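You operate a simulated robot arm through the tools that you are given. There is no shell and no other tool.

You are at the controls of a simulated robot arm. One attempt, no reset.

JOB
Send the shut carton on the bench down to the track's lower end.
Fine: free the brake, push it on, lower the track stop; then raise the stop and brake the rollers again. Where these are worked on the way, their far stop is far enough and under half their travel is too little: track stop.

Only the result counts: the job must be done as asked and must still hold three seconds after the hand-in. Knocking over, shifting, dropping, spilling or breaking anything else fails it.

ROBOT AND FRAMES
A 7-joint arm with a two-finger gripper, fixed in place. Base frame: the origin is on the floor under the middle of its stand, x ahead of it, y to its left, z up. Units: cm, degrees, N and s.
With the tool pointing down near the work surface it reaches from about 30 to 74 cm from the base axis. Its first joint turns from -166.0 to 166.0 degrees. Payload 2.94 kg.
Tool frame: the origin (TCP) lies between the finger pads and is the grasp point; the fingertips stand 3 cm ahead of it; z points along the fingers, y is the line along which they close. The gripper opens to 13.8 cm; its body begins 10.9 cm behind the TCP.
Orientation is that of the tool frame in the base frame, as a unit quaternion [x, y, z, w]. With the fingers straight down and closing along the base's y, the tool's x points along the base's -x, its y along +y and its z along -z.

CONTROLS
- The arm moves only by the tool send_rows. Its argument "commands" is a list of rows, each an object (a shift or turn left out is 0, a gripper value left out holds the last) with "travel": the shift along the tool's x, y, z in cm, a list of three; "turn": the turn, a rotation vector about the tool's x, y, z in degrees, a list of three; "claw": the opening in per cent of the stroke, from 0 (shut) to 100 (fully open). In form: [{"travel": [x, y, z], "turn": [wx, wy, wz], "claw": claw}, ...]. A call has 1 to 20 rows; each row is the pose to reach, as a shift and turn from the pose commanded when the call began, along the tool's axes at that moment. Rows are played at 5 a second. More than 5 cm and 8.6 degrees between two rows, or a gripper value outside its range, and nothing of the call is played. A pose out of reach is approached as far as the arm can. The call stops where the force on the tool passes 40 N (or 10 N more than at its start, if that is more) or the arm is blocked; 0.2 s more then pass. Each finger travels about 7.2 cm/s and halts on what it meets, pressing with about 40 N; the grip force reading is that of the motor and also rises with nothing between the fingers. The clock runs only during rows and for 0.2 s after the last one: add rows that repeat a pose to give the fingers time. The reply holds the time, the measured pose of the TCP, the force on the tool along the base axes, the opening and the grip force, in the units named above and with some noise, with the torque about the TCP (base axes, N m) and any sound that the robot's microphone picked up.
- Cameras (640 x 400 px; columns grow to the right, rows downward): "scene" is fixed at [22.16, -50.01, 143.22]; the picture's right is [0.56, -0.83, 0.00], its down [-0.62, -0.42, -0.67] and it looks along [0.55, 0.37, -0.75] (base axes); focal length 214 px, centre (320, 200). "wrist" rides on the gripper at [7.1, 1.9, -14.6] in the tool frame; the picture's right is [-0.26, 0.97, 0.00], its down [-0.85, -0.23, -0.48] and it looks along [-0.46, -0.12, 0.88] (tool axes); focal length 280 px, centre (320, 200). There is no depth. A picture from a camera that has moved, and an enlarged one, comes with that camera's place and axes in the base frame and with its lens. The place of the scene camera against the robot may be out by one fixed shift of up to 2.5 cm in any direction.
- grab_frame(camera): a new picture of that camera. The clock stands still meanwhile.
- raise_lower(by): slides the trunk up (or, below 0, down) by that many cm; the arm rides with it, the base frame stays. It gives what a move gives, with no picture.
- close_up(camera, box): a new picture of the part [left, top, right, bottom] of that camera's present view, enlarged. The clock stands still meanwhile.
- job_done(): hands the job in; it is judged then, once.

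Nothing tells you positions but the pictures and the camera data. Unless the task says otherwise, let go and move clear before handing in.

The tools are called after "Emit:" by a JSON object that holds its "name" and its "arguments". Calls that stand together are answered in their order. send_rows: Moves the arm, as the interface text tells. Its arguments: {"type":"object","properties":{"commands":{"type":"array","items":{"type":"object","properties":{"travel":{"type":"array","items":{"type":"number"}},"turn":{"type":"array","items":{"type":"number"}},"claw":{"type":"number"}}}}},"required":["commands"]} The other tools are called the same way: raise_lower (by) moves the trunk up or down; grab_frame (camera) takes a picture; close_up (camera, box) takes an enlarged picture of a part of a camera's view; job_done () hands the job in.

At the start:

```text
time_s: 0.0
tool_pos: [43.65, -24.36, 122.64]
tcp_rot: [0.0, 1.0, -0.001, 0.0]
force: [-1.0, 0.0, 0.4]
ft_torque: [-0.02, -0.01, -0.01]
gripper_width: 13.8
finger_force: 0.1
trunk travel left (down, up): [-42.5, 2.9]
```

scene: 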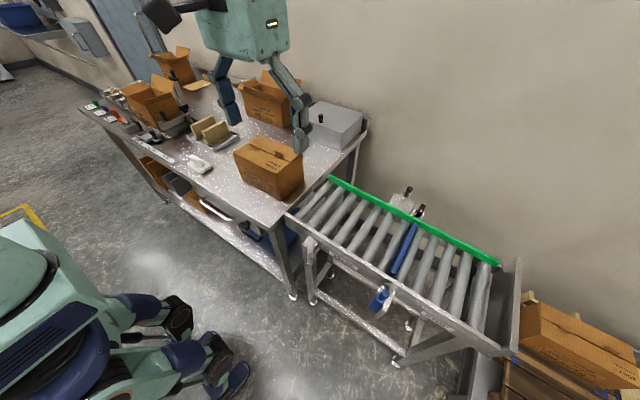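
wrist: 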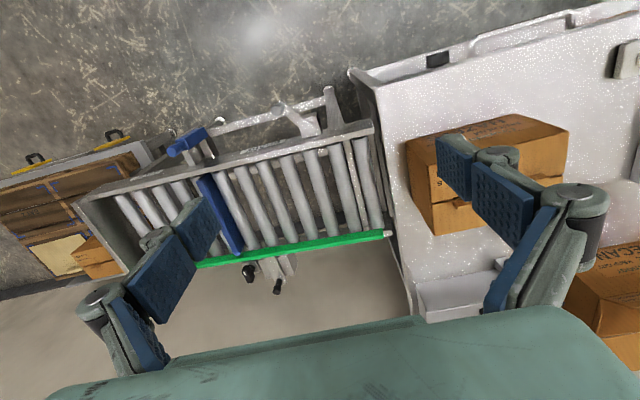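

I see a bench with a shut carton at its right end, a roller track leading down to the right with a blue cross bar (probably the stop) with a blue handle, and two black-knobbed levers on the far (green) rail. I'll look closer at each before moving.

Emit:
{"name": "close_up", "arguments": {"camera": "scene", "box": [340, 170, 500, 270]}}

Emit:
{"name": "close_up", "arguments": {"camera": "scene", "box": [280, 170, 540, 380]}}

Emit:
{"name": "close_up", "arguments": {"camera": "scene", "box": [200, 80, 400, 220]}}

Emit:
{"name": "close_up", "arguments": {"camera": "wrist", "box": [80, 80, 400, 310]}}

```text
4.00 times, centred on (420, 220) of scene
camera zoom: at [22.16, -50.01, 143.22], right [0.56, -0.83, 0.0], down [-0.62, -0.42, -0.67], along [0.55, 0.37, -0.75], focal length 858 px, centre (-80, 120)
```

zoom: 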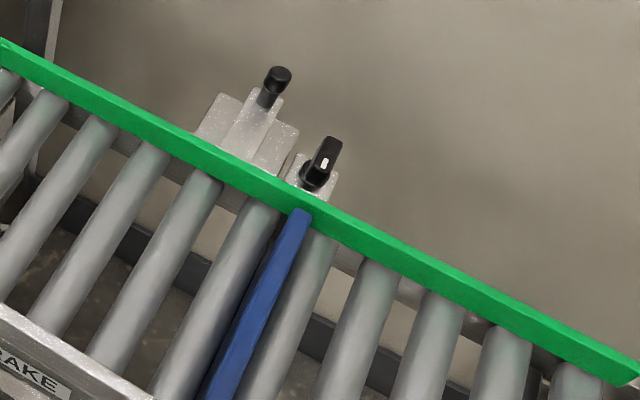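

```text
1.90 times, centred on (410, 275) of scene
camera zoom: at [22.16, -50.01, 143.22], right [0.56, -0.83, 0.0], down [-0.62, -0.42, -0.67], along [0.55, 0.37, -0.75], focal length 408 px, centre (149, 57)
```

zoom: 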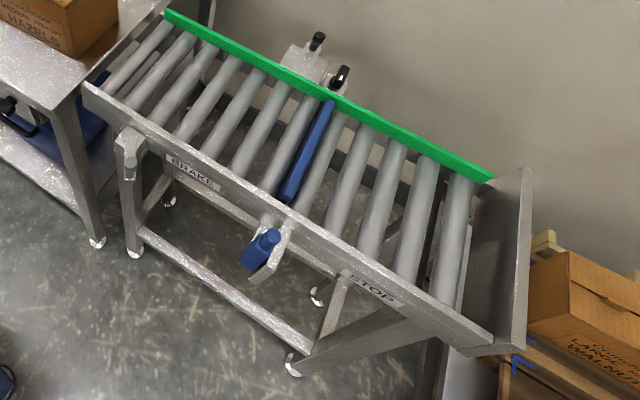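

```text
2.86 times, centred on (300, 150) of scene
camera zoom: at [22.16, -50.01, 143.22], right [0.56, -0.83, 0.0], down [-0.62, -0.42, -0.67], along [0.55, 0.37, -0.75], focal length 613 px, centre (377, 343)
```

zoom: 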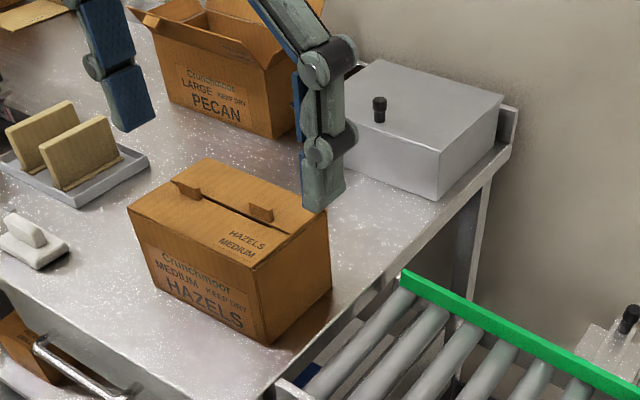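

```text
1.74 times, centred on (240, 195) of wrist
camera zoom: at [36.61, -22.35, 137.24], right [0.26, 0.97, 0.0], down [0.85, -0.23, 0.48], along [0.46, -0.12, -0.88], focal length 488 px, centre (459, 209)
```

zoom: 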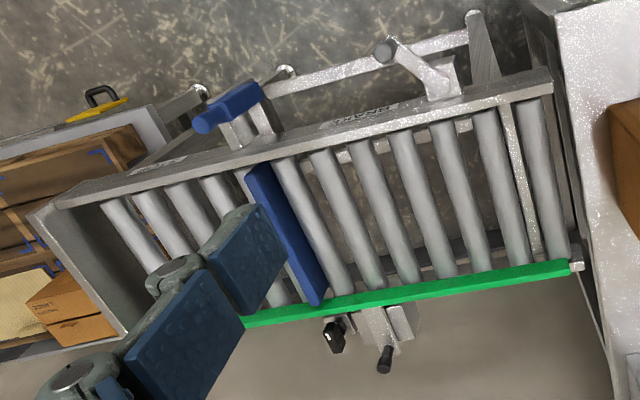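

The brake lever seems to be the grey crank on the near rail (upstream), the stop the blue lever downstream; there are also two black-knobbed fittings on the far rail that I need to identify. I'll move the arm high over the track to look closer with the wrist camera.

Emit:
{"name": "send_rows", "arguments": {"commands": [{"travel": [0, -4.5, 0]}, {"travel": [0, -9, 0]}, {"travel": [0, -13.5, 0]}, {"travel": [0, -18, 0]}, {"travel": [0, -18, 0]}]}}

Emit:
{"name": "grab_frame", "arguments": {"camera": "wrist"}}

Emit:
{"name": "grab_frame", "arguments": {"camera": "scene"}}

```text
time_s: 1.2
tool_pos: [43.62, -42.49, 122.76]
tcp_rot: [0.0, 1.0, 0.0, 0.001]
force: [-0.2, -0.3, -1.1]
ft_torque: [0.01, -0.01, 0.0]
gripper_width: 13.8
finger_force: 0.1
trunk travel left (down, up): [-42.5, 2.9]
```

```text
taken
camera wrist: at [36.56, -40.42, 137.25], right [0.26, 0.97, 0.0], down [0.85, -0.23, 0.48], along [0.46, -0.12, -0.88], focal length 280 px, centre (320, 200)
```

wrist: 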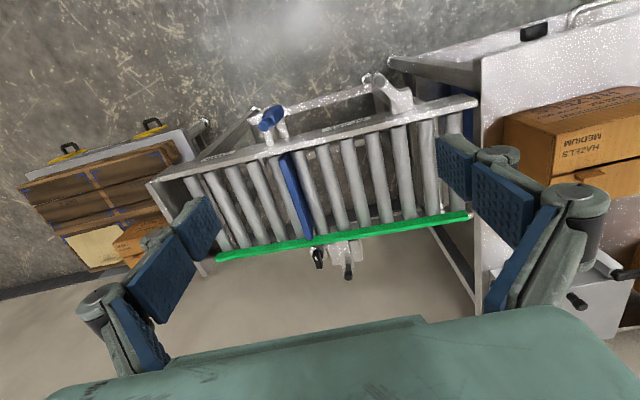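

```text
taken
```

scene: 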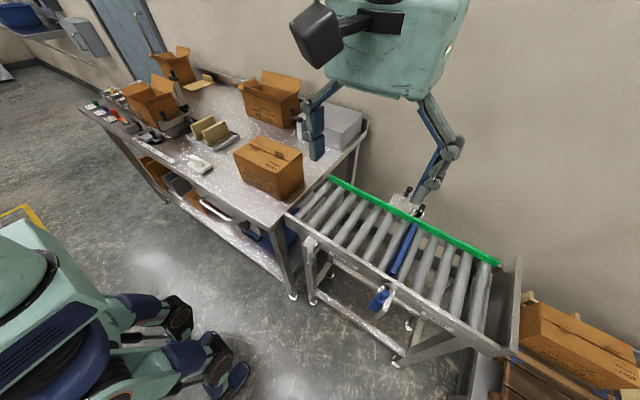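

Emit:
{"name": "close_up", "arguments": {"camera": "wrist", "box": [150, 70, 310, 170]}}

Emit:
{"name": "close_up", "arguments": {"camera": "wrist", "box": [320, 60, 480, 160]}}

Emit:
{"name": "close_up", "arguments": {"camera": "wrist", "box": [280, 210, 400, 285]}}

Emit:
{"name": "close_up", "arguments": {"camera": "scene", "box": [290, 220, 420, 320]}}

```text
4.00 times, centred on (230, 120) of wrist
camera zoom: at [36.56, -40.42, 137.25], right [0.26, 0.97, 0.0], down [0.85, -0.23, 0.48], along [0.46, -0.12, -0.88], focal length 1122 px, centre (680, 520)
```

zoom: 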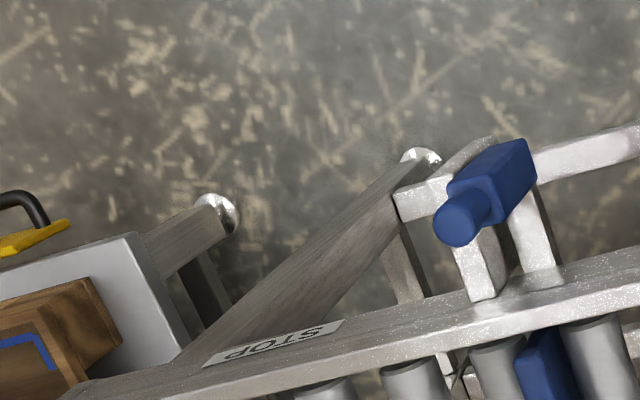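

```text
4.00 times, centred on (400, 110) of wrist
camera zoom: at [36.56, -40.42, 137.25], right [0.26, 0.97, 0.0], down [0.85, -0.23, 0.48], along [0.46, -0.12, -0.88], focal length 1122 px, centre (0, 560)
```

zoom: 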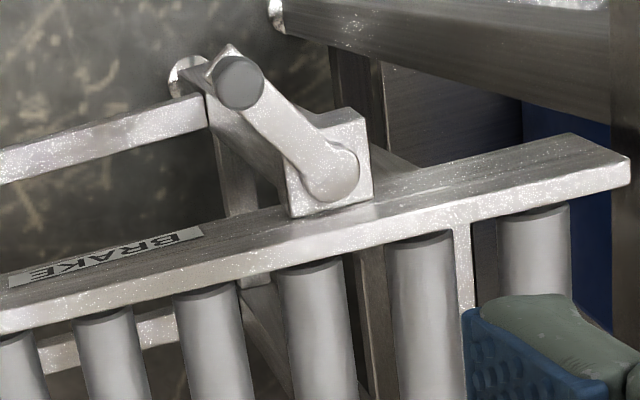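

```text
5.33 times, centred on (340, 248) of wrist
camera zoom: at [36.56, -40.42, 137.25], right [0.26, 0.97, 0.0], down [0.85, -0.23, 0.48], along [0.46, -0.12, -0.88], focal length 1495 px, centre (213, -53)
```

zoom: 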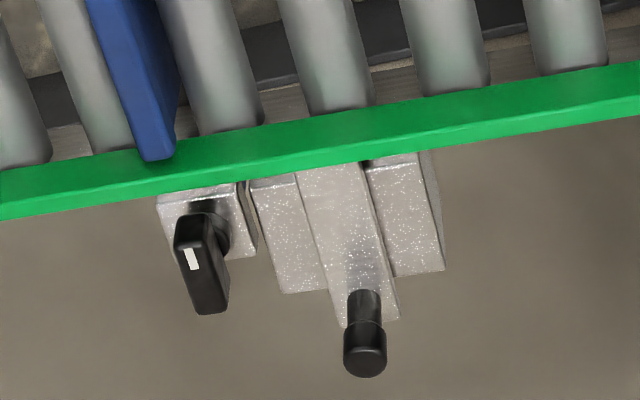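

```text
4.00 times, centred on (355, 270) of scene
camera zoom: at [22.16, -50.01, 143.22], right [0.56, -0.83, 0.0], down [-0.62, -0.42, -0.67], along [0.55, 0.37, -0.75], focal length 858 px, centre (180, -80)
```

zoom: 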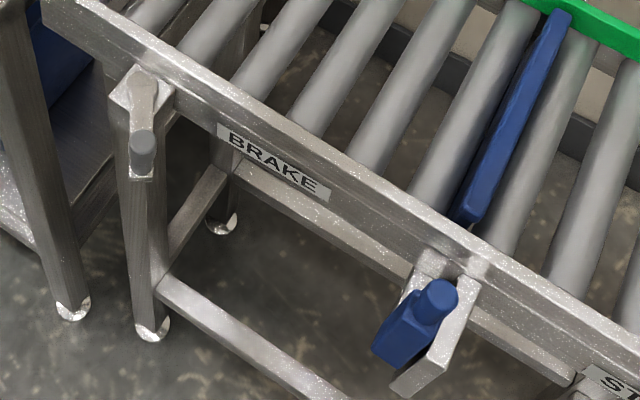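

The grey crank (BRAKE label beside it) and the blue sliding handle (STOP label beside it, matching the blue bar) are on the near rail at about x≈50, y≈-26 and -50, z≈78. I'll lower and tilt the hand to view the near rail face-on.

Emit:
{"name": "send_rows", "arguments": {"commands": [{"travel": [0.45, 0.56, 3.5], "turn": [0, -5, 0]}, {"travel": [0.9, 1.12, 7], "turn": [0, -10, 0]}, {"travel": [1.35, 1.7, 10.5], "turn": [0, -15, 0]}, {"travel": [1.8, 2.25, 14], "turn": [0, -20, 0]}, {"travel": [2.25, 2.8, 17.5], "turn": [0, -25, 0]}, {"travel": [2.7, 3.4, 21], "turn": [0, -30, 0]}, {"travel": [3.15, 4, 24.5], "turn": [0, -35, 0]}, {"travel": [3.6, 4.5, 28], "turn": [0, -40, 0]}, {"travel": [3.6, 4.5, 28], "turn": [0, -40, 0]}]}}

Emit:
{"name": "grab_frame", "arguments": {"camera": "wrist"}}

Emit:
{"name": "grab_frame", "arguments": {"camera": "scene"}}

```text
time_s: 3.2
tool_pos: [40.01, -37.95, 94.7]
tcp_rot: [0.001, 0.94, -0.001, 0.342]
force: [-0.5, 0.0, 1.2]
ft_torque: [-0.01, -0.03, 0.01]
gripper_width: 13.78
finger_force: 0.1
trunk travel left (down, up): [-42.5, 2.9]
```

```text
taken
camera wrist: at [25.26, -35.9, 101.27], right [0.2, 0.96, 0.17], down [0.34, -0.23, 0.91], along [0.92, -0.12, -0.38], focal length 280 px, centre (320, 200)
```

wrist: 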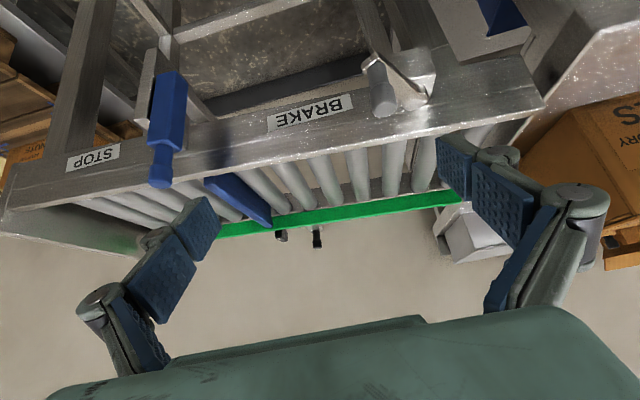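

```text
taken
```

scene: 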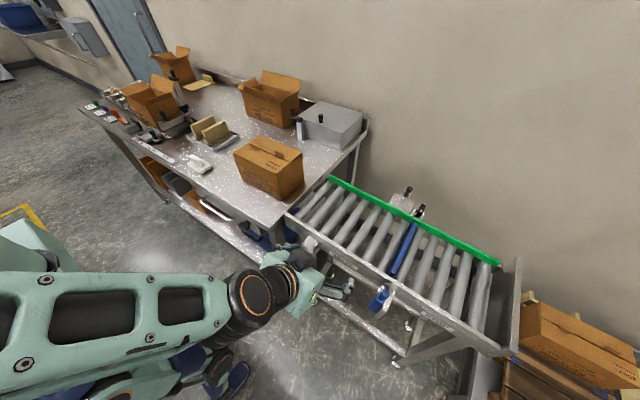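

Emit:
{"name": "close_up", "arguments": {"camera": "wrist", "box": [90, 40, 290, 220]}}

Emit:
{"name": "close_up", "arguments": {"camera": "wrist", "box": [320, 30, 480, 140]}}

Emit:
{"name": "close_up", "arguments": {"camera": "wrist", "box": [240, 190, 360, 270]}}

```text
2.22 times, centred on (190, 130) of wrist
camera zoom: at [25.26, -35.9, 101.27], right [0.2, 0.96, 0.17], down [0.34, -0.23, 0.91], along [0.92, -0.12, -0.38], focal length 623 px, centre (609, 356)
```

zoom: 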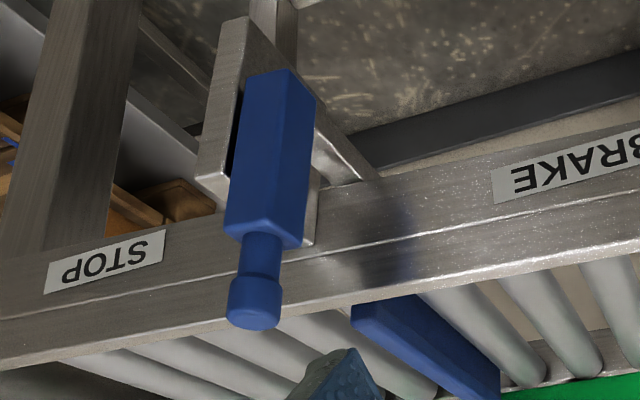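

```text
3.64 times, centred on (400, 85) of wrist
camera zoom: at [25.26, -35.9, 101.27], right [0.2, 0.96, 0.17], down [0.34, -0.23, 0.91], along [0.92, -0.12, -0.38], focal length 1020 px, centre (29, 618)
```

zoom: 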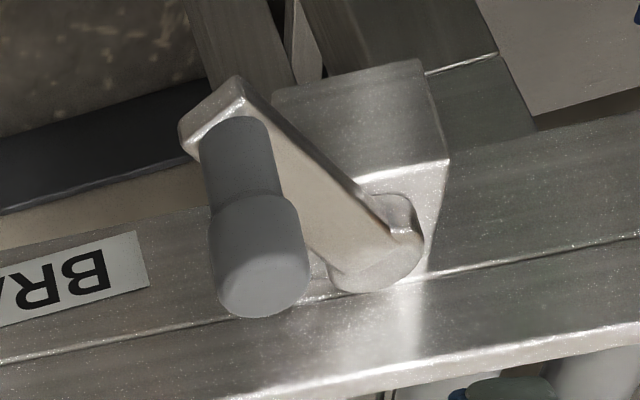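

```text
5.00 times, centred on (300, 230) of wrist
camera zoom: at [25.26, -35.9, 101.27], right [0.2, 0.96, 0.17], down [0.34, -0.23, 0.91], along [0.92, -0.12, -0.38], focal length 1402 px, centre (420, 50)
```

zoom: 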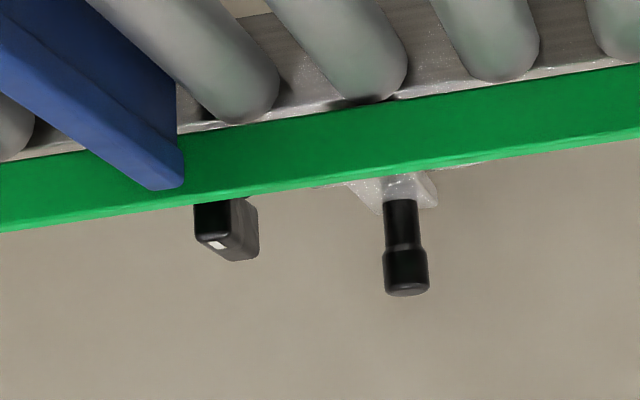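

Triangulating two wrist views: brake crank pivot ≈(49.4,-27.7,83), its upright knob top ≈(43.7,-32,87.3); blue handle's upright knob top ≈(45.7,-53,87.2). I'll yaw the hand to see the blue handle from the side and learn which way it travels.

Emit:
{"name": "send_rows", "arguments": {"commands": [{"turn": [5.26, 0, 6.26]}, {"turn": [10.5, 0, 12.5]}, {"turn": [15.8, 0, 18.8]}, {"turn": [21, 0, 25]}, {"turn": [26.3, 0, 31.3]}, {"turn": [31.6, 0, 37.6]}, {"turn": [36.8, 0, 43.8]}, {"turn": [42.1, 0, 50.1]}, {"turn": [47.4, 0, 56.4]}, {"turn": [47.4, 0, 56.4]}]}}

Emit:
{"name": "grab_frame", "arguments": {"camera": "wrist"}}

Emit:
{"name": "grab_frame", "arguments": {"camera": "scene"}}

```text
time_s: 5.4
tool_pos: [40.13, -37.99, 94.66]
tcp_rot: [0.564, 0.751, -0.205, 0.275]
force: [0.3, 0.4, -0.3]
ft_torque: [0.0, 0.01, 0.0]
gripper_width: 13.82
finger_force: 0.1
trunk travel left (down, up): [-42.5, 2.9]
```

```text
taken
camera wrist: at [37.8, -23.02, 101.27], right [0.98, 0.08, 0.17], down [-0.13, -0.39, 0.91], along [0.14, -0.92, -0.38], focal length 280 px, centre (320, 200)
```

wrist: 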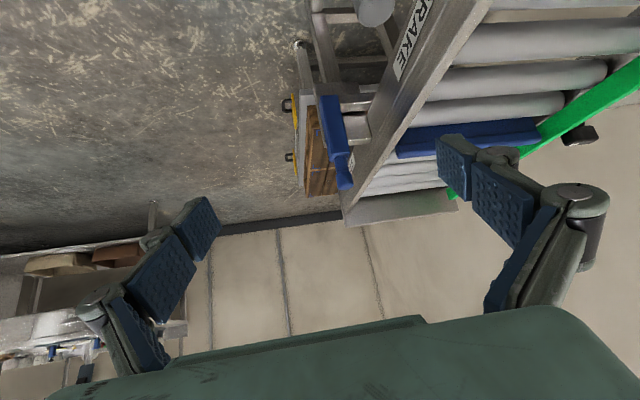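

```text
taken
```

scene: 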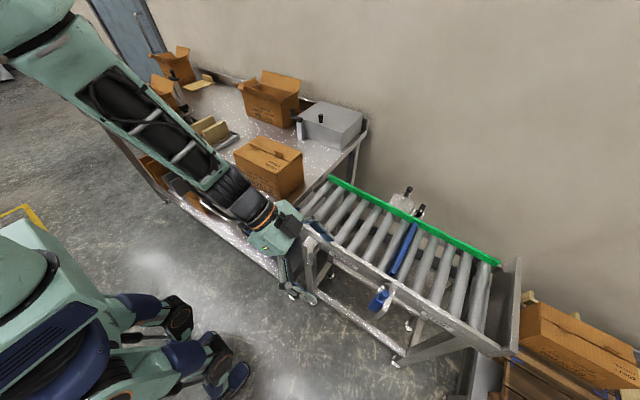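

Emit:
{"name": "close_up", "arguments": {"camera": "wrist", "box": [280, 70, 440, 210]}}

Emit:
{"name": "close_up", "arguments": {"camera": "wrist", "box": [320, 0, 480, 100]}}

```text
2.86 times, centred on (360, 140) of wrist
camera zoom: at [37.8, -23.02, 101.27], right [0.98, 0.08, 0.17], down [-0.13, -0.39, 0.91], along [0.14, -0.92, -0.38], focal length 801 px, centre (206, 371)
```

zoom: 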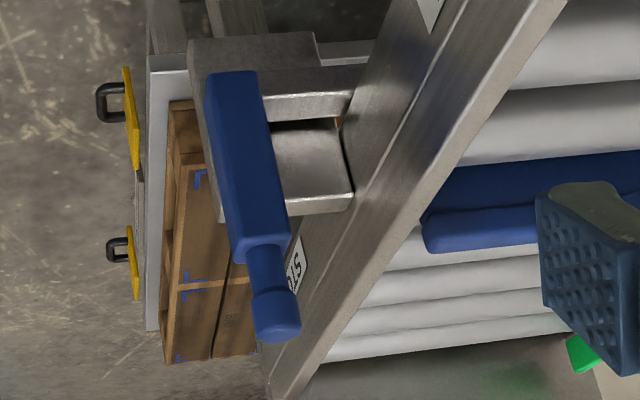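

```text
4.00 times, centred on (400, 50) of wrist
camera zoom: at [37.8, -23.02, 101.27], right [0.98, 0.08, 0.17], down [-0.13, -0.39, 0.91], along [0.14, -0.92, -0.38], focal length 1122 px, centre (0, 800)
```

zoom: 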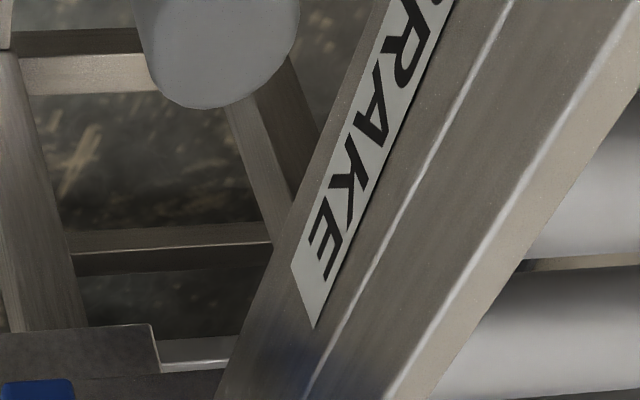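

The blue handle is an upright bar in a vertical guide with its knob on top, so it should push down; the grey brake crank swings about a vertical axis with an upright knob. I'll bring the hand straight down above the brake knob with the fingers nearly closed.

Emit:
{"name": "send_rows", "arguments": {"commands": [{"turn": [-5.26, 0, -6.26]}, {"turn": [-10.5, 0, -12.5]}, {"turn": [-15.8, 0, -18.8]}, {"turn": [-21, 0, -25]}, {"turn": [-26.3, 0, -31.3]}, {"turn": [-31.6, 0, -37.6]}, {"turn": [-36.8, 0, -43.8]}, {"turn": [-42.1, 0, -50.1]}, {"turn": [-47.4, 0, -56.4]}, {"turn": [-47.4, 0, -56.4]}]}}

Emit:
{"name": "send_rows", "arguments": {"commands": [{"travel": [-0.9, 1.2, 0], "turn": [0, 8, 0], "claw": 22}, {"travel": [-1.9, 2.4, 0], "turn": [0, 16, 0]}, {"travel": [-2.8, 3.6, 0], "turn": [0, 24, 0]}, {"travel": [-3.7, 4.8, 0], "turn": [0, 32, 0]}, {"travel": [-4.7, 5.95, 0], "turn": [0, 40, 0]}, {"travel": [-4.7, 5.95, 0], "turn": [0, 40, 0]}]}}

Emit:
{"name": "grab_frame", "arguments": {"camera": "wrist"}}

Emit:
{"name": "grab_frame", "arguments": {"camera": "scene"}}

```text
time_s: 7.6
tool_pos: [39.99, -38.02, 94.71]
tcp_rot: [0.0, 0.94, -0.001, 0.342]
force: [-0.4, 0.2, 0.6]
ft_torque: [-0.01, 0.0, 0.01]
gripper_width: 13.82
finger_force: 0.0
trunk travel left (down, up): [-42.5, 2.9]
```

```text
time_s: 9.0
tool_pos: [43.63, -31.99, 97.6]
tcp_rot: [0.001, 1.0, 0.0, -0.002]
force: [-0.2, 0.2, -0.1]
ft_torque: [-0.01, 0.02, 0.0]
gripper_width: 3.03
finger_force: 0.2
trunk travel left (down, up): [-42.5, 2.9]
```

```text
taken
camera wrist: at [36.65, -29.86, 112.25], right [0.26, 0.96, 0.0], down [0.85, -0.23, 0.48], along [0.46, -0.13, -0.88], focal length 280 px, centre (320, 200)
```

wrist: 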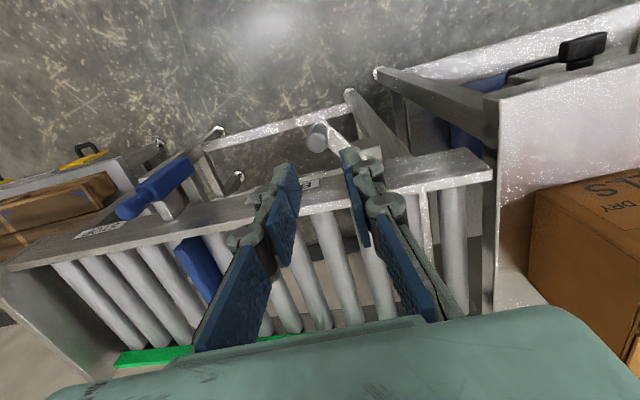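

```text
taken
```

scene: 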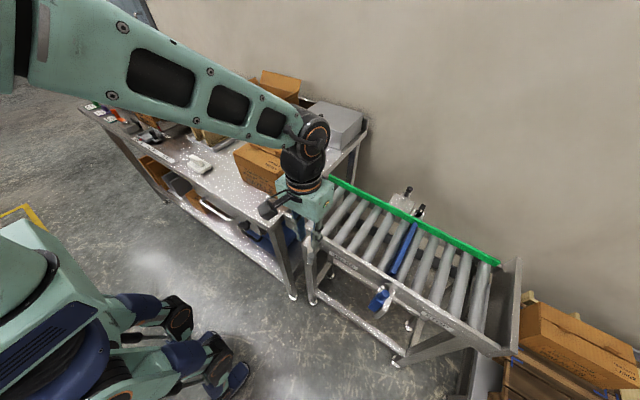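

Emit:
{"name": "close_up", "arguments": {"camera": "wrist", "box": [260, 100, 420, 200]}}

```text
4.00 times, centred on (340, 150) of wrist
camera zoom: at [36.65, -29.86, 112.25], right [0.26, 0.96, 0.0], down [0.85, -0.23, 0.48], along [0.46, -0.13, -0.88], focal length 1122 px, centre (240, 400)
```

zoom: 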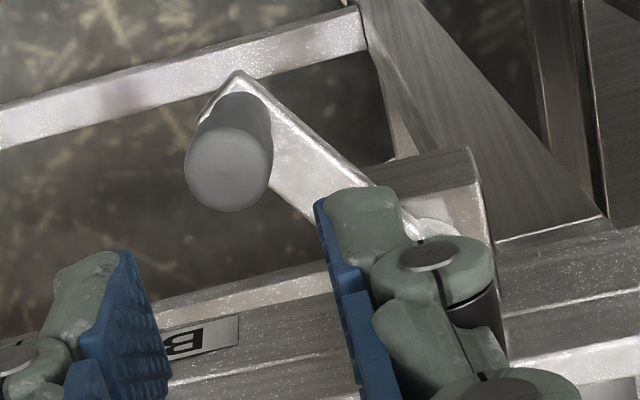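

The brake knob top is at about (43.8,-32.1,87.3), right under the fingers. Lowering to cage it.

Emit:
{"name": "send_rows", "arguments": {"commands": [{"travel": [-0.2, -0.1, 4]}, {"travel": [-0.2, -0.1, 7]}, {"travel": [-0.2, -0.1, 9]}, {"travel": [-0.2, -0.1, 10.4]}, {"travel": [-0.2, -0.1, 10.4]}]}}

Emit:
{"name": "close_up", "arguments": {"camera": "wrist", "box": [220, 80, 420, 205]}}

```text
time_s: 10.2
tool_pos: [43.89, -32.05, 87.25]
tcp_rot: [0.0, 1.0, 0.001, -0.001]
force: [0.6, -0.2, 0.4]
ft_torque: [0.02, 0.01, 0.01]
gripper_width: 3.05
finger_force: 0.0
trunk travel left (down, up): [-42.5, 2.9]
```

```text
3.20 times, centred on (320, 142) of wrist
camera zoom: at [36.79, -29.98, 101.84], right [0.26, 0.97, 0.0], down [0.85, -0.23, 0.48], along [0.46, -0.12, -0.88], focal length 897 px, centre (320, 384)
```

zoom: 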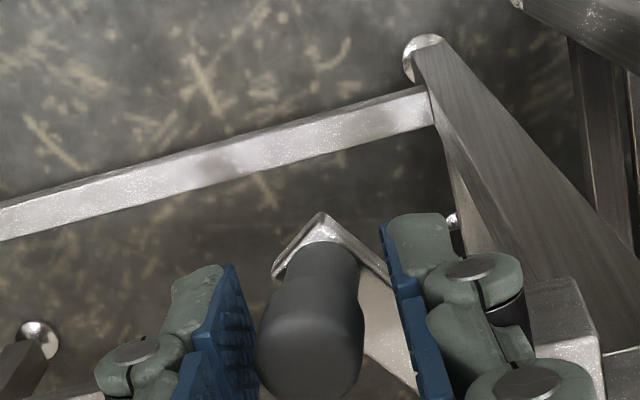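

The knob is caged between the fingers. I test which way the crank swings by nudging gently in +y along the arc.

Emit:
{"name": "send_rows", "arguments": {"commands": [{"travel": [0.1, 0.4, 0]}, {"travel": [0.3, 0.8, 0]}, {"travel": [0.5, 1.2, 0]}, {"travel": [0.7, 1.6, 0]}, {"travel": [0.7, 1.6, 0]}]}}

Emit:
{"name": "close_up", "arguments": {"camera": "wrist", "box": [220, 80, 420, 205]}}

```text
time_s: 11.4
tool_pos: [43.24, -30.71, 87.2]
tcp_rot: [0.001, 1.0, -0.001, 0.001]
force: [6.9, -21.0, 2.5]
ft_torque: [-0.08, -0.1, -0.01]
gripper_width: 4.49
finger_force: 11.1
trunk travel left (down, up): [-42.5, 2.9]
```

```text
3.20 times, centred on (320, 142) of wrist
camera zoom: at [36.13, -28.69, 101.81], right [0.26, 0.96, 0.0], down [0.85, -0.23, 0.48], along [0.46, -0.13, -0.88], focal length 897 px, centre (320, 384)
```

zoom: 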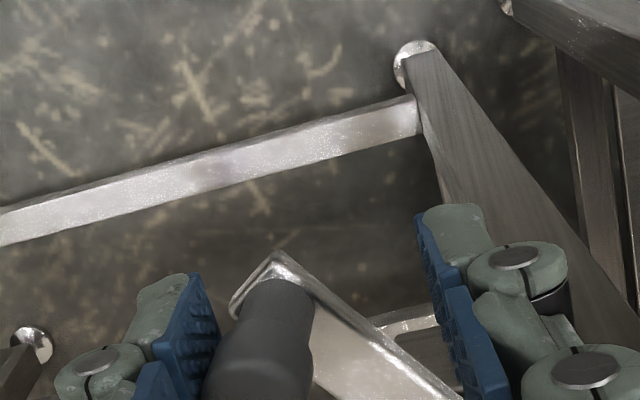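

The knob didn't budge under 21 N towards +y, so the crank is against its stop that way. I back off and try the other way (towards -y and +x).

Emit:
{"name": "send_rows", "arguments": {"commands": [{"travel": [-0.35, -0.8, 0], "claw": 22}, {"travel": [-0.7, -1.6, 0]}, {"travel": [-0.7, -1.6, 0]}, {"travel": [-0.7, -1.6, 0]}]}}

Emit:
{"name": "send_rows", "arguments": {"commands": [{"travel": [-0.1, -0.4, 0]}, {"travel": [-0.4, -0.8, 0]}, {"travel": [-0.7, -1.2, 0]}, {"travel": [-1.0, -1.6, 0]}, {"travel": [-1.0, -1.6, 0]}]}}

Emit:
{"name": "close_up", "arguments": {"camera": "wrist", "box": [220, 80, 420, 205]}}

```text
time_s: 12.4
tool_pos: [43.89, -32.06, 87.18]
tcp_rot: [0.0, 1.0, 0.001, 0.0]
force: [0.3, -0.8, -0.4]
ft_torque: [-0.02, -0.04, 0.03]
gripper_width: 3.03
finger_force: 0.0
trunk travel left (down, up): [-42.5, 2.9]
```

```text
time_s: 13.6
tool_pos: [44.96, -33.73, 87.25]
tcp_rot: [0.0, 1.0, 0.0, 0.0]
force: [0.1, 2.2, -0.6]
ft_torque: [0.08, 0.02, 0.0]
gripper_width: 3.23
finger_force: 0.9
trunk travel left (down, up): [-42.5, 2.9]
```

```text
3.20 times, centred on (320, 142) of wrist
camera zoom: at [37.82, -31.57, 101.83], right [0.26, 0.96, 0.0], down [0.85, -0.23, 0.48], along [0.46, -0.12, -0.88], focal length 897 px, centre (320, 384)
```

zoom: 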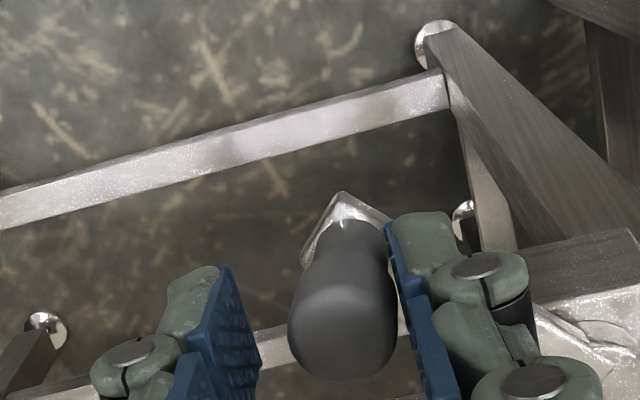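

The crank swings freely (about 2 N) this way. I'll center on the knob, grip it and follow the arc about the pivot.

Emit:
{"name": "send_rows", "arguments": {"commands": [{"travel": [0.1, 0.3, 0]}, {"travel": [0.15, 0.6, 0]}, {"travel": [0.15, 0.6, 0], "claw": 10}, {"travel": [0.15, 0.6, 0], "claw": 10}, {"travel": [0.15, 0.6, 0], "claw": 10}]}}

Emit:
{"name": "close_up", "arguments": {"camera": "wrist", "box": [220, 80, 420, 205]}}

```text
time_s: 14.8
tool_pos: [44.88, -32.92, 87.24]
tcp_rot: [0.0, 1.0, 0.0, 0.0]
force: [4.0, 5.7, 0.3]
ft_torque: [1.21, -0.1, 0.0]
gripper_width: 1.9
finger_force: 44.6
trunk travel left (down, up): [-42.5, 2.9]
```

```text
3.20 times, centred on (320, 142) of wrist
camera zoom: at [37.73, -30.88, 101.84], right [0.26, 0.97, 0.0], down [0.85, -0.23, 0.48], along [0.46, -0.12, -0.88], focal length 897 px, centre (320, 384)
```

zoom: 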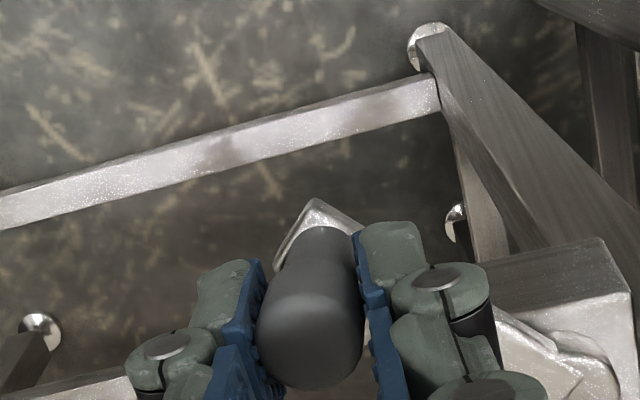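

Knob gripped. Now sweeping the crank along its arc in small steps.

Emit:
{"name": "send_rows", "arguments": {"commands": [{"travel": [-0.4, -0.3, 0], "turn": [0, 0, -4]}, {"travel": [-0.8, -0.6, 0], "turn": [0, 0, -8]}, {"travel": [-1.2, -0.85, 0], "turn": [0, 0, -12]}, {"travel": [-1.66, -1.06, 0], "turn": [0, 0, -16]}, {"travel": [-1.66, -1.06, 0], "turn": [0, 0, -16]}]}}

Emit:
{"name": "close_up", "arguments": {"camera": "wrist", "box": [220, 80, 420, 205]}}

```text
time_s: 16.0
tool_pos: [46.33, -34.0, 87.2]
tcp_rot: [-0.141, 0.99, 0.0, -0.001]
force: [1.0, 8.3, -9.1]
ft_torque: [1.3, -0.54, 0.06]
gripper_width: 1.92
finger_force: 44.1
trunk travel left (down, up): [-42.5, 2.9]
```

```text
3.20 times, centred on (320, 142) of wrist
camera zoom: at [39.08, -34.04, 101.77], right [-0.02, 1.0, 0.0], down [0.88, 0.01, 0.47], along [0.47, 0.01, -0.88], focal length 897 px, centre (320, 384)
```

zoom: 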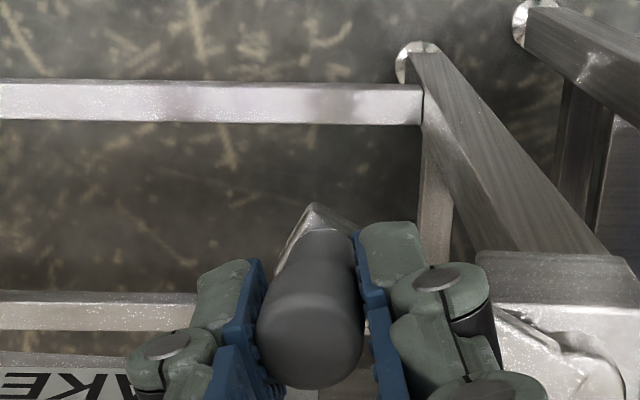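

The crank follows. Continuing the arc.

Emit:
{"name": "send_rows", "arguments": {"commands": [{"travel": [-0.573, -0.454, 0], "turn": [0, 0, -6]}, {"travel": [-1.187, -0.853, 0], "turn": [0, 0, -12]}, {"travel": [-1.84, -1.186, 0], "turn": [0, 0, -18]}, {"travel": [-2.524, -1.449, 0], "turn": [0, 0, -24]}, {"travel": [-2.524, -1.449, 0], "turn": [0, 0, -24]}]}}

Emit:
{"name": "grab_frame", "arguments": {"camera": "wrist"}}

```text
time_s: 17.2
tool_pos: [48.85, -34.77, 87.12]
tcp_rot: [-0.342, 0.94, 0.002, -0.004]
force: [-16.1, 10.3, -9.5]
ft_torque: [0.71, 0.91, -0.27]
gripper_width: 1.87
finger_force: 44.2
trunk travel left (down, up): [-42.5, 2.9]
```

```text
taken
camera wrist: at [42.3, -37.73, 101.81], right [-0.42, 0.91, 0.01], down [0.8, 0.37, 0.47], along [0.42, 0.2, -0.88], focal length 280 px, centre (320, 200)
```

wrist: 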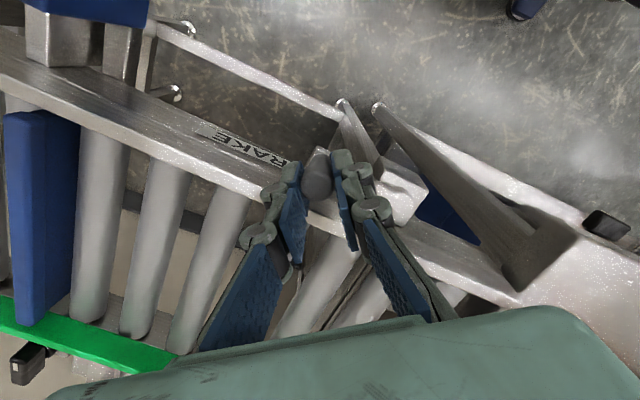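

Emit:
{"name": "close_up", "arguments": {"camera": "wrist", "box": [230, 110, 430, 235]}}

Emit:
{"name": "close_up", "arguments": {"camera": "scene", "box": [280, 200, 440, 320]}}

```text
3.20 times, centred on (330, 172) of wrist
camera zoom: at [42.3, -37.73, 101.81], right [-0.42, 0.91, 0.01], down [0.8, 0.37, 0.47], along [0.42, 0.2, -0.88], focal length 897 px, centre (288, 288)
```

zoom: 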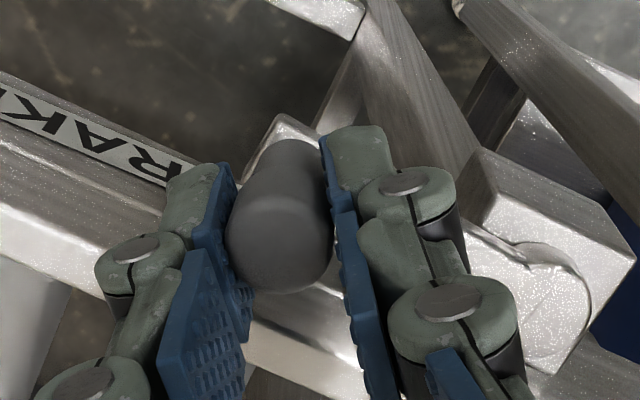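

```text
3.33 times, centred on (360, 260) of scene
camera zoom: at [22.16, -50.01, 143.22], right [0.56, -0.83, 0.0], down [-0.62, -0.42, -0.67], along [0.55, 0.37, -0.75], focal length 715 px, centre (187, 0)
```

zoom: 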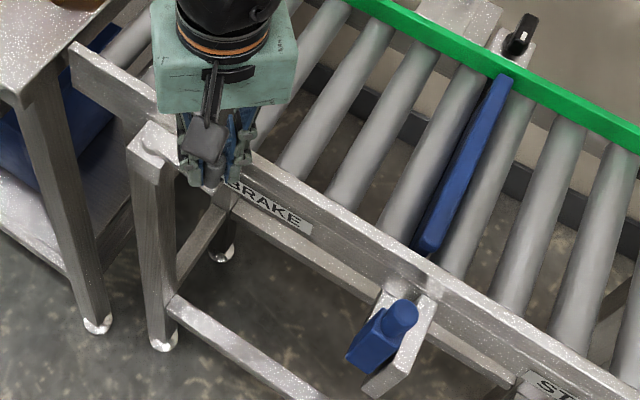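

Emit:
{"name": "send_rows", "arguments": {"commands": [{"travel": [-0.25, -0.2, 0]}, {"travel": [-0.5, -0.4, 0]}, {"travel": [-0.65, -0.5, 0]}, {"travel": [-0.65, -0.5, 0]}]}}

Emit:
{"name": "close_up", "arguments": {"camera": "wrist", "box": [230, 110, 430, 235]}}

```text
time_s: 18.0
tool_pos: [48.91, -34.78, 87.14]
tcp_rot: [-0.34, 0.94, 0.007, -0.01]
force: [-6.3, 2.0, 8.9]
ft_torque: [0.2, 0.7, -0.28]
gripper_width: 1.87
finger_force: 43.7
trunk travel left (down, up): [-42.5, 2.9]
stopped in row 3: the force on the tool passed its limit at 41 N (the readings are from after the stop); the commanded pose is now the measured one
```

```text
3.20 times, centred on (330, 172) of wrist
camera zoom: at [42.53, -37.76, 101.89], right [-0.42, 0.91, 0.02], down [0.81, 0.36, 0.46], along [0.41, 0.2, -0.89], focal length 897 px, centre (288, 288)
```

zoom: 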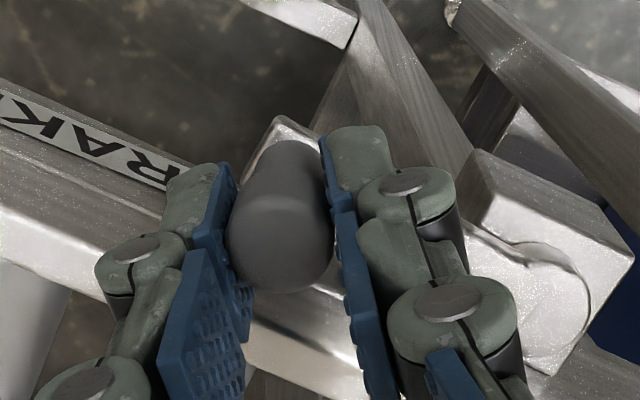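

The crank has hit its far stop (about 50° of travel), so the brake should be free. I'll let go, lift clear, and look at the result.

Emit:
{"name": "send_rows", "arguments": {"commands": [{"claw": 24}, {"claw": 24}, {"travel": [0, 0, -3]}, {"travel": [0, 0, -7]}, {"travel": [0, 0, -11]}, {"travel": [0, 0, -15]}, {"travel": [0, 0, -19]}, {"travel": [0, 0, -19]}]}}

Emit:
{"name": "grab_frame", "arguments": {"camera": "wrist"}}

Emit:
{"name": "grab_frame", "arguments": {"camera": "scene"}}

```text
time_s: 19.8
tool_pos: [49.39, -34.87, 106.11]
tcp_rot: [-0.342, 0.94, 0.007, -0.009]
force: [0.4, 0.6, -0.4]
ft_torque: [-0.01, 0.03, -0.03]
gripper_width: 3.32
finger_force: 0.1
trunk travel left (down, up): [-42.5, 2.9]
```

```text
taken
camera wrist: at [43.05, -37.9, 120.79], right [-0.42, 0.91, 0.01], down [0.81, 0.36, 0.46], along [0.41, 0.2, -0.89], focal length 280 px, centre (320, 200)
```

wrist: 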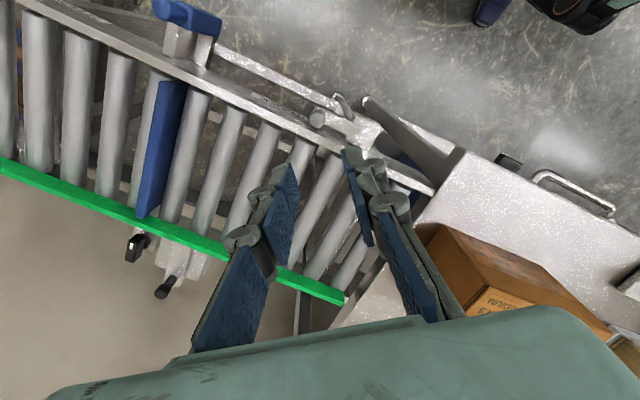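

```text
taken
```

scene: 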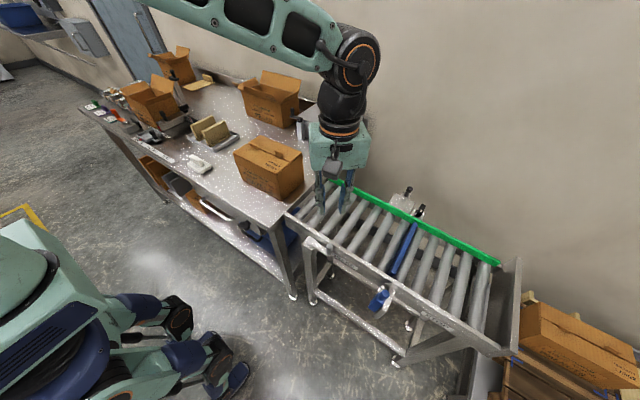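

The brake knob now sits by the rail; brake freed. Next I carry the hand high over to behind the carton (about x=64.5, y=17.5), turning it so the open fingers line up across the carton's back face.

Emit:
{"name": "send_rows", "arguments": {"commands": [{"travel": [-2.66, 1.79, 0], "turn": [0, 0, 7.65], "claw": 60}, {"travel": [-5.32, 3.58, 0], "turn": [0, 0, 15.3]}, {"travel": [-7.99, 5.37, 0], "turn": [0, 0, 22.9]}, {"travel": [-10.65, 7.16, 0], "turn": [0, 0, 30.6]}, {"travel": [-13.31, 8.95, 0], "turn": [0, 0, 38.2]}, {"travel": [-15.97, 10.74, 0], "turn": [0, 0, 45.9]}, {"travel": [-18.64, 12.53, 0], "turn": [0, 0, 53.5]}, {"travel": [-21.3, 14.32, 0], "turn": [0, 0, 61.2]}, {"travel": [-23.96, 16.11, 0], "turn": [0, 0, 68.8]}, {"travel": [-26.62, 17.9, 0], "turn": [0, 0, 76.5]}, {"travel": [-29.29, 19.69, 0], "turn": [0, 0, 84.1]}, {"travel": [-31.95, 21.48, 0], "turn": [0, 0, 91.8]}, {"travel": [-34.61, 23.27, 0], "turn": [0, 0, 99.4]}, {"travel": [-37.27, 25.06, 0], "turn": [0, 0, 107.1]}, {"travel": [-39.94, 26.85, 0], "turn": [0, 0, 114.7]}, {"travel": [-42.6, 28.64, 0], "turn": [0, 0, 122.4]}, {"travel": [-45.26, 30.43, 0], "turn": [0, 0, 130]}, {"travel": [-45.26, 30.43, 0], "turn": [0, 0, 130]}]}}

Emit:
{"name": "grab_frame", "arguments": {"camera": "wrist"}}

Emit:
{"name": "grab_frame", "arguments": {"camera": "scene"}}

```text
time_s: 23.6
tool_pos: [64.76, 17.62, 105.98]
tcp_rot: [0.708, 0.706, -0.006, -0.009]
force: [0.5, 0.8, 0.6]
ft_torque: [-0.01, 0.01, 0.02]
gripper_width: 8.28
finger_force: 0.0
trunk travel left (down, up): [-42.5, 2.9]
```

```text
taken
camera wrist: at [67.01, 24.73, 120.59], right [0.96, -0.27, -0.02], down [-0.22, -0.85, 0.48], along [-0.15, -0.45, -0.88], focal length 280 px, centre (320, 200)
```

wrist: 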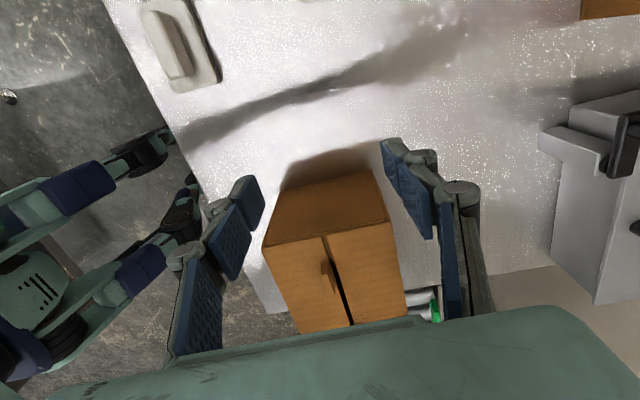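

```text
taken
```

scene: 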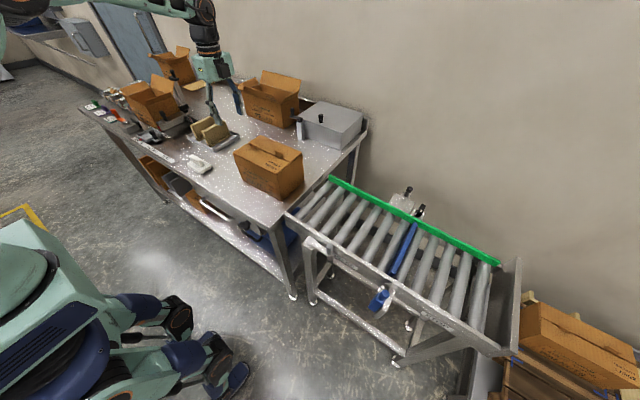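

Emit:
{"name": "close_up", "arguments": {"camera": "wrist", "box": [200, 120, 500, 330]}}

Emit:
{"name": "close_up", "arguments": {"camera": "scene", "box": [190, 100, 350, 220]}}

```text
1.90 times, centred on (350, 225) of wrist
camera zoom: at [67.01, 24.73, 120.59], right [0.96, -0.27, -0.02], down [-0.22, -0.85, 0.48], along [-0.15, -0.45, -0.88], focal length 534 px, centre (263, 152)
```

zoom: 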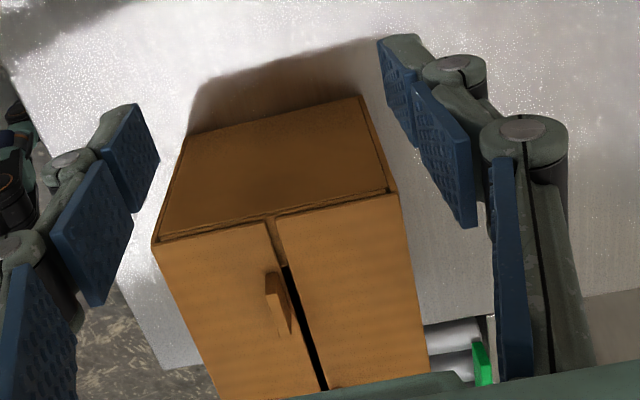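

```text
3.33 times, centred on (270, 160) of scene
camera zoom: at [22.16, -50.01, 143.22], right [0.56, -0.83, 0.0], down [-0.62, -0.42, -0.67], along [0.55, 0.37, -0.75], focal length 715 px, centre (487, 333)
```

zoom: 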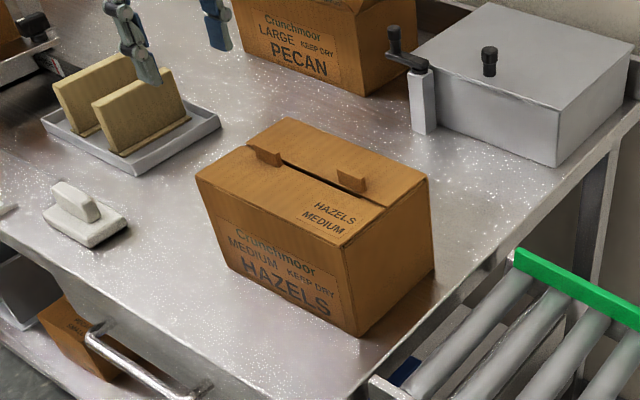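

Emit:
{"name": "close_up", "arguments": {"camera": "scene", "box": [280, 200, 380, 275]}}

```text
5.33 times, centred on (330, 238) of scene
camera zoom: at [22.16, -50.01, 143.22], right [0.56, -0.83, 0.0], down [-0.62, -0.42, -0.67], along [0.55, 0.37, -0.75], focal length 1144 px, centre (267, 0)
```

zoom: 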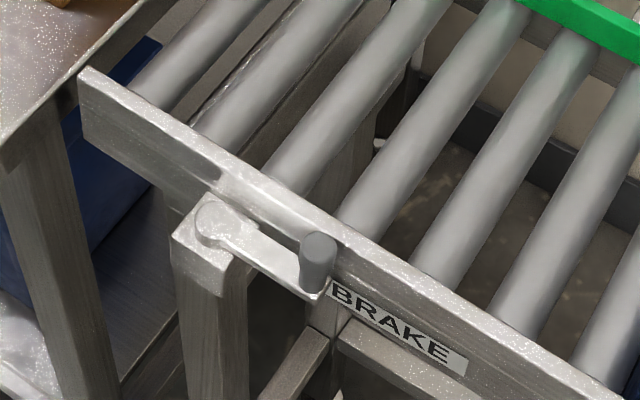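

The crank now lies parallel to the rail against its stop. Carton estimate: x 55.5–69, y -11.6 to 8.7, bench top z≈83.6, carton top ≈95.5. I'll lower the spread fingers behind it, tips about 3 cm above the bench.

Emit:
{"name": "send_rows", "arguments": {"commands": [{"travel": [-0.4, -0.5, 3.5]}, {"travel": [-0.8, -1.0, 7]}, {"travel": [-1.2, -1.5, 10.5]}, {"travel": [-1.6, -2.0, 14]}, {"travel": [-1.6, -2.4, 16.3]}, {"travel": [-1.6, -2.4, 16.3]}]}}

Emit:
{"name": "grab_frame", "arguments": {"camera": "wrist"}}

Emit:
{"name": "grab_frame", "arguments": {"camera": "scene"}}

```text
time_s: 25.0
tool_pos: [62.01, 16.01, 89.94]
tcp_rot: [0.708, 0.706, -0.006, -0.009]
force: [0.1, 0.0, 0.1]
ft_torque: [0.04, 0.02, 0.03]
gripper_width: 8.26
finger_force: 0.0
trunk travel left (down, up): [-42.5, 2.9]
```

```text
taken
camera wrist: at [64.26, 23.17, 104.43], right [0.96, -0.26, -0.02], down [-0.22, -0.85, 0.48], along [-0.14, -0.45, -0.88], focal length 280 px, centre (320, 200)
```

wrist: 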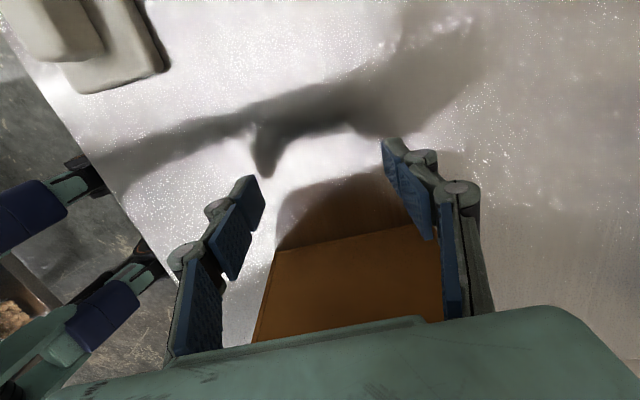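

```text
taken
```

scene: 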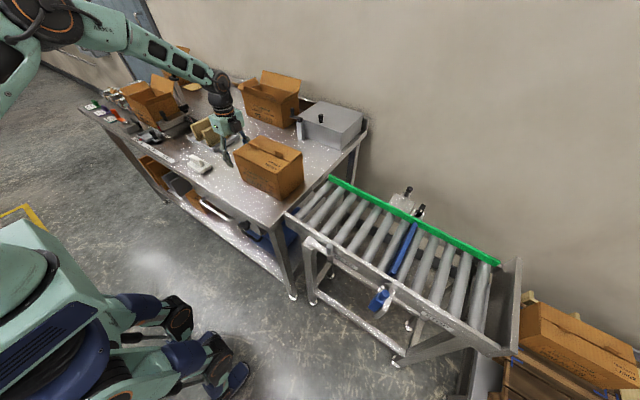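

Rear face of the carton is at y≈8, centre x≈62.8. I'll approach and push slowly in -y, checking the force.

Emit:
{"name": "send_rows", "arguments": {"commands": [{"travel": [-2, 0.4, 0]}, {"travel": [-4, 0.8, 0]}, {"travel": [-5.5, 0.8, 0]}, {"travel": [-6.5, 0.8, 0]}, {"travel": [-7.5, 0.8, 0]}, {"travel": [-8.5, 0.8, 0]}, {"travel": [-9.5, 0.8, 0]}, {"travel": [-10.5, 0.8, 0]}, {"travel": [-10.5, 0.8, 0]}]}}

Emit:
{"name": "grab_frame", "arguments": {"camera": "wrist"}}

Emit:
{"name": "grab_frame", "arguments": {"camera": "scene"}}

```text
time_s: 27.0
tool_pos: [62.67, 5.56, 89.64]
tcp_rot: [0.707, 0.707, -0.005, -0.01]
force: [0.3, 0.6, 0.0]
ft_torque: [-0.04, 0.02, 0.04]
gripper_width: 8.29
finger_force: 0.0
trunk travel left (down, up): [-42.5, 2.9]
```

```text
taken
camera wrist: at [64.98, 12.66, 104.26], right [0.96, -0.26, -0.02], down [-0.22, -0.85, 0.48], along [-0.14, -0.45, -0.88], focal length 280 px, centre (320, 200)
```

wrist: 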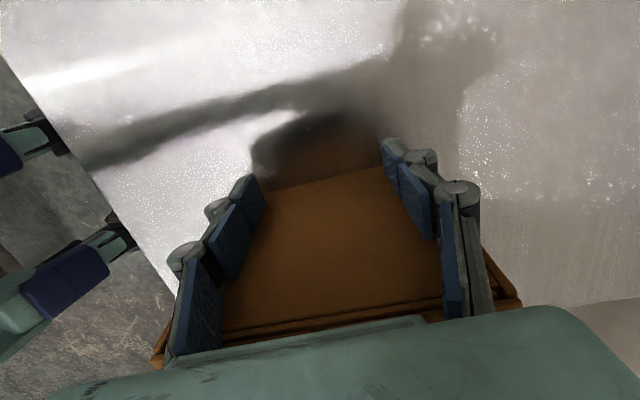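

```text
taken
```

scene: 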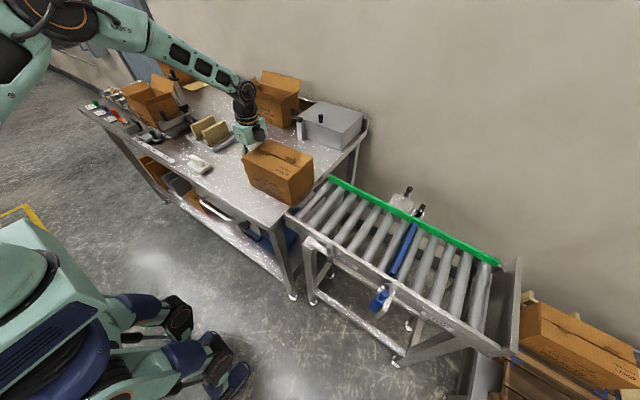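

The carton slides well and stays square. Continuing the push onto the rollers.

Emit:
{"name": "send_rows", "arguments": {"commands": [{"travel": [-1.2, 0, 0]}, {"travel": [-2.4, 0, 0]}, {"travel": [-3.6, 0, 0]}, {"travel": [-4.8, 0, 0]}, {"travel": [-6, 0, 0]}, {"travel": [-7.2, 0, 0]}, {"travel": [-7.2, 0, 0]}]}}

Emit:
{"name": "grab_frame", "arguments": {"camera": "wrist"}}

Emit:
{"name": "grab_frame", "arguments": {"camera": "scene"}}

```text
time_s: 28.6
tool_pos: [62.69, -1.78, 89.71]
tcp_rot: [0.707, 0.707, -0.005, -0.011]
force: [-0.3, 0.0, -0.1]
ft_torque: [0.0, 0.0, -0.02]
gripper_width: 8.32
finger_force: 0.1
trunk travel left (down, up): [-42.5, 2.9]
```

```text
taken
camera wrist: at [64.94, 5.4, 104.19], right [0.96, -0.26, -0.02], down [-0.22, -0.85, 0.48], along [-0.14, -0.45, -0.88], focal length 280 px, centre (320, 200)
```

wrist: 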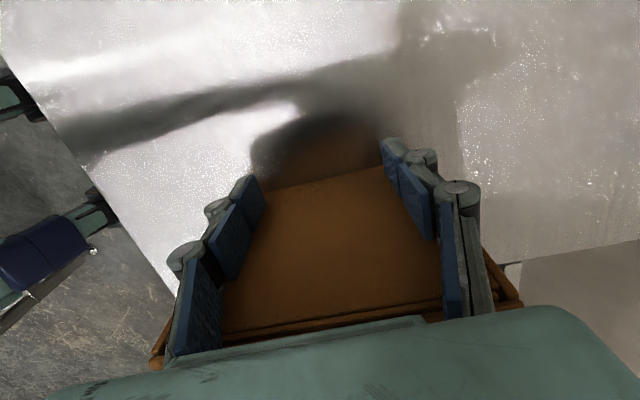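

```text
taken
```

scene: 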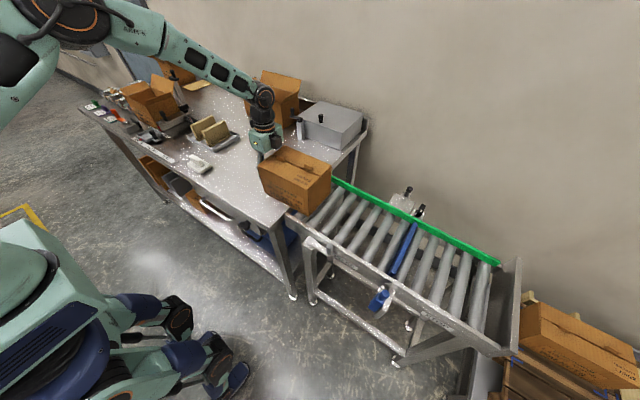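

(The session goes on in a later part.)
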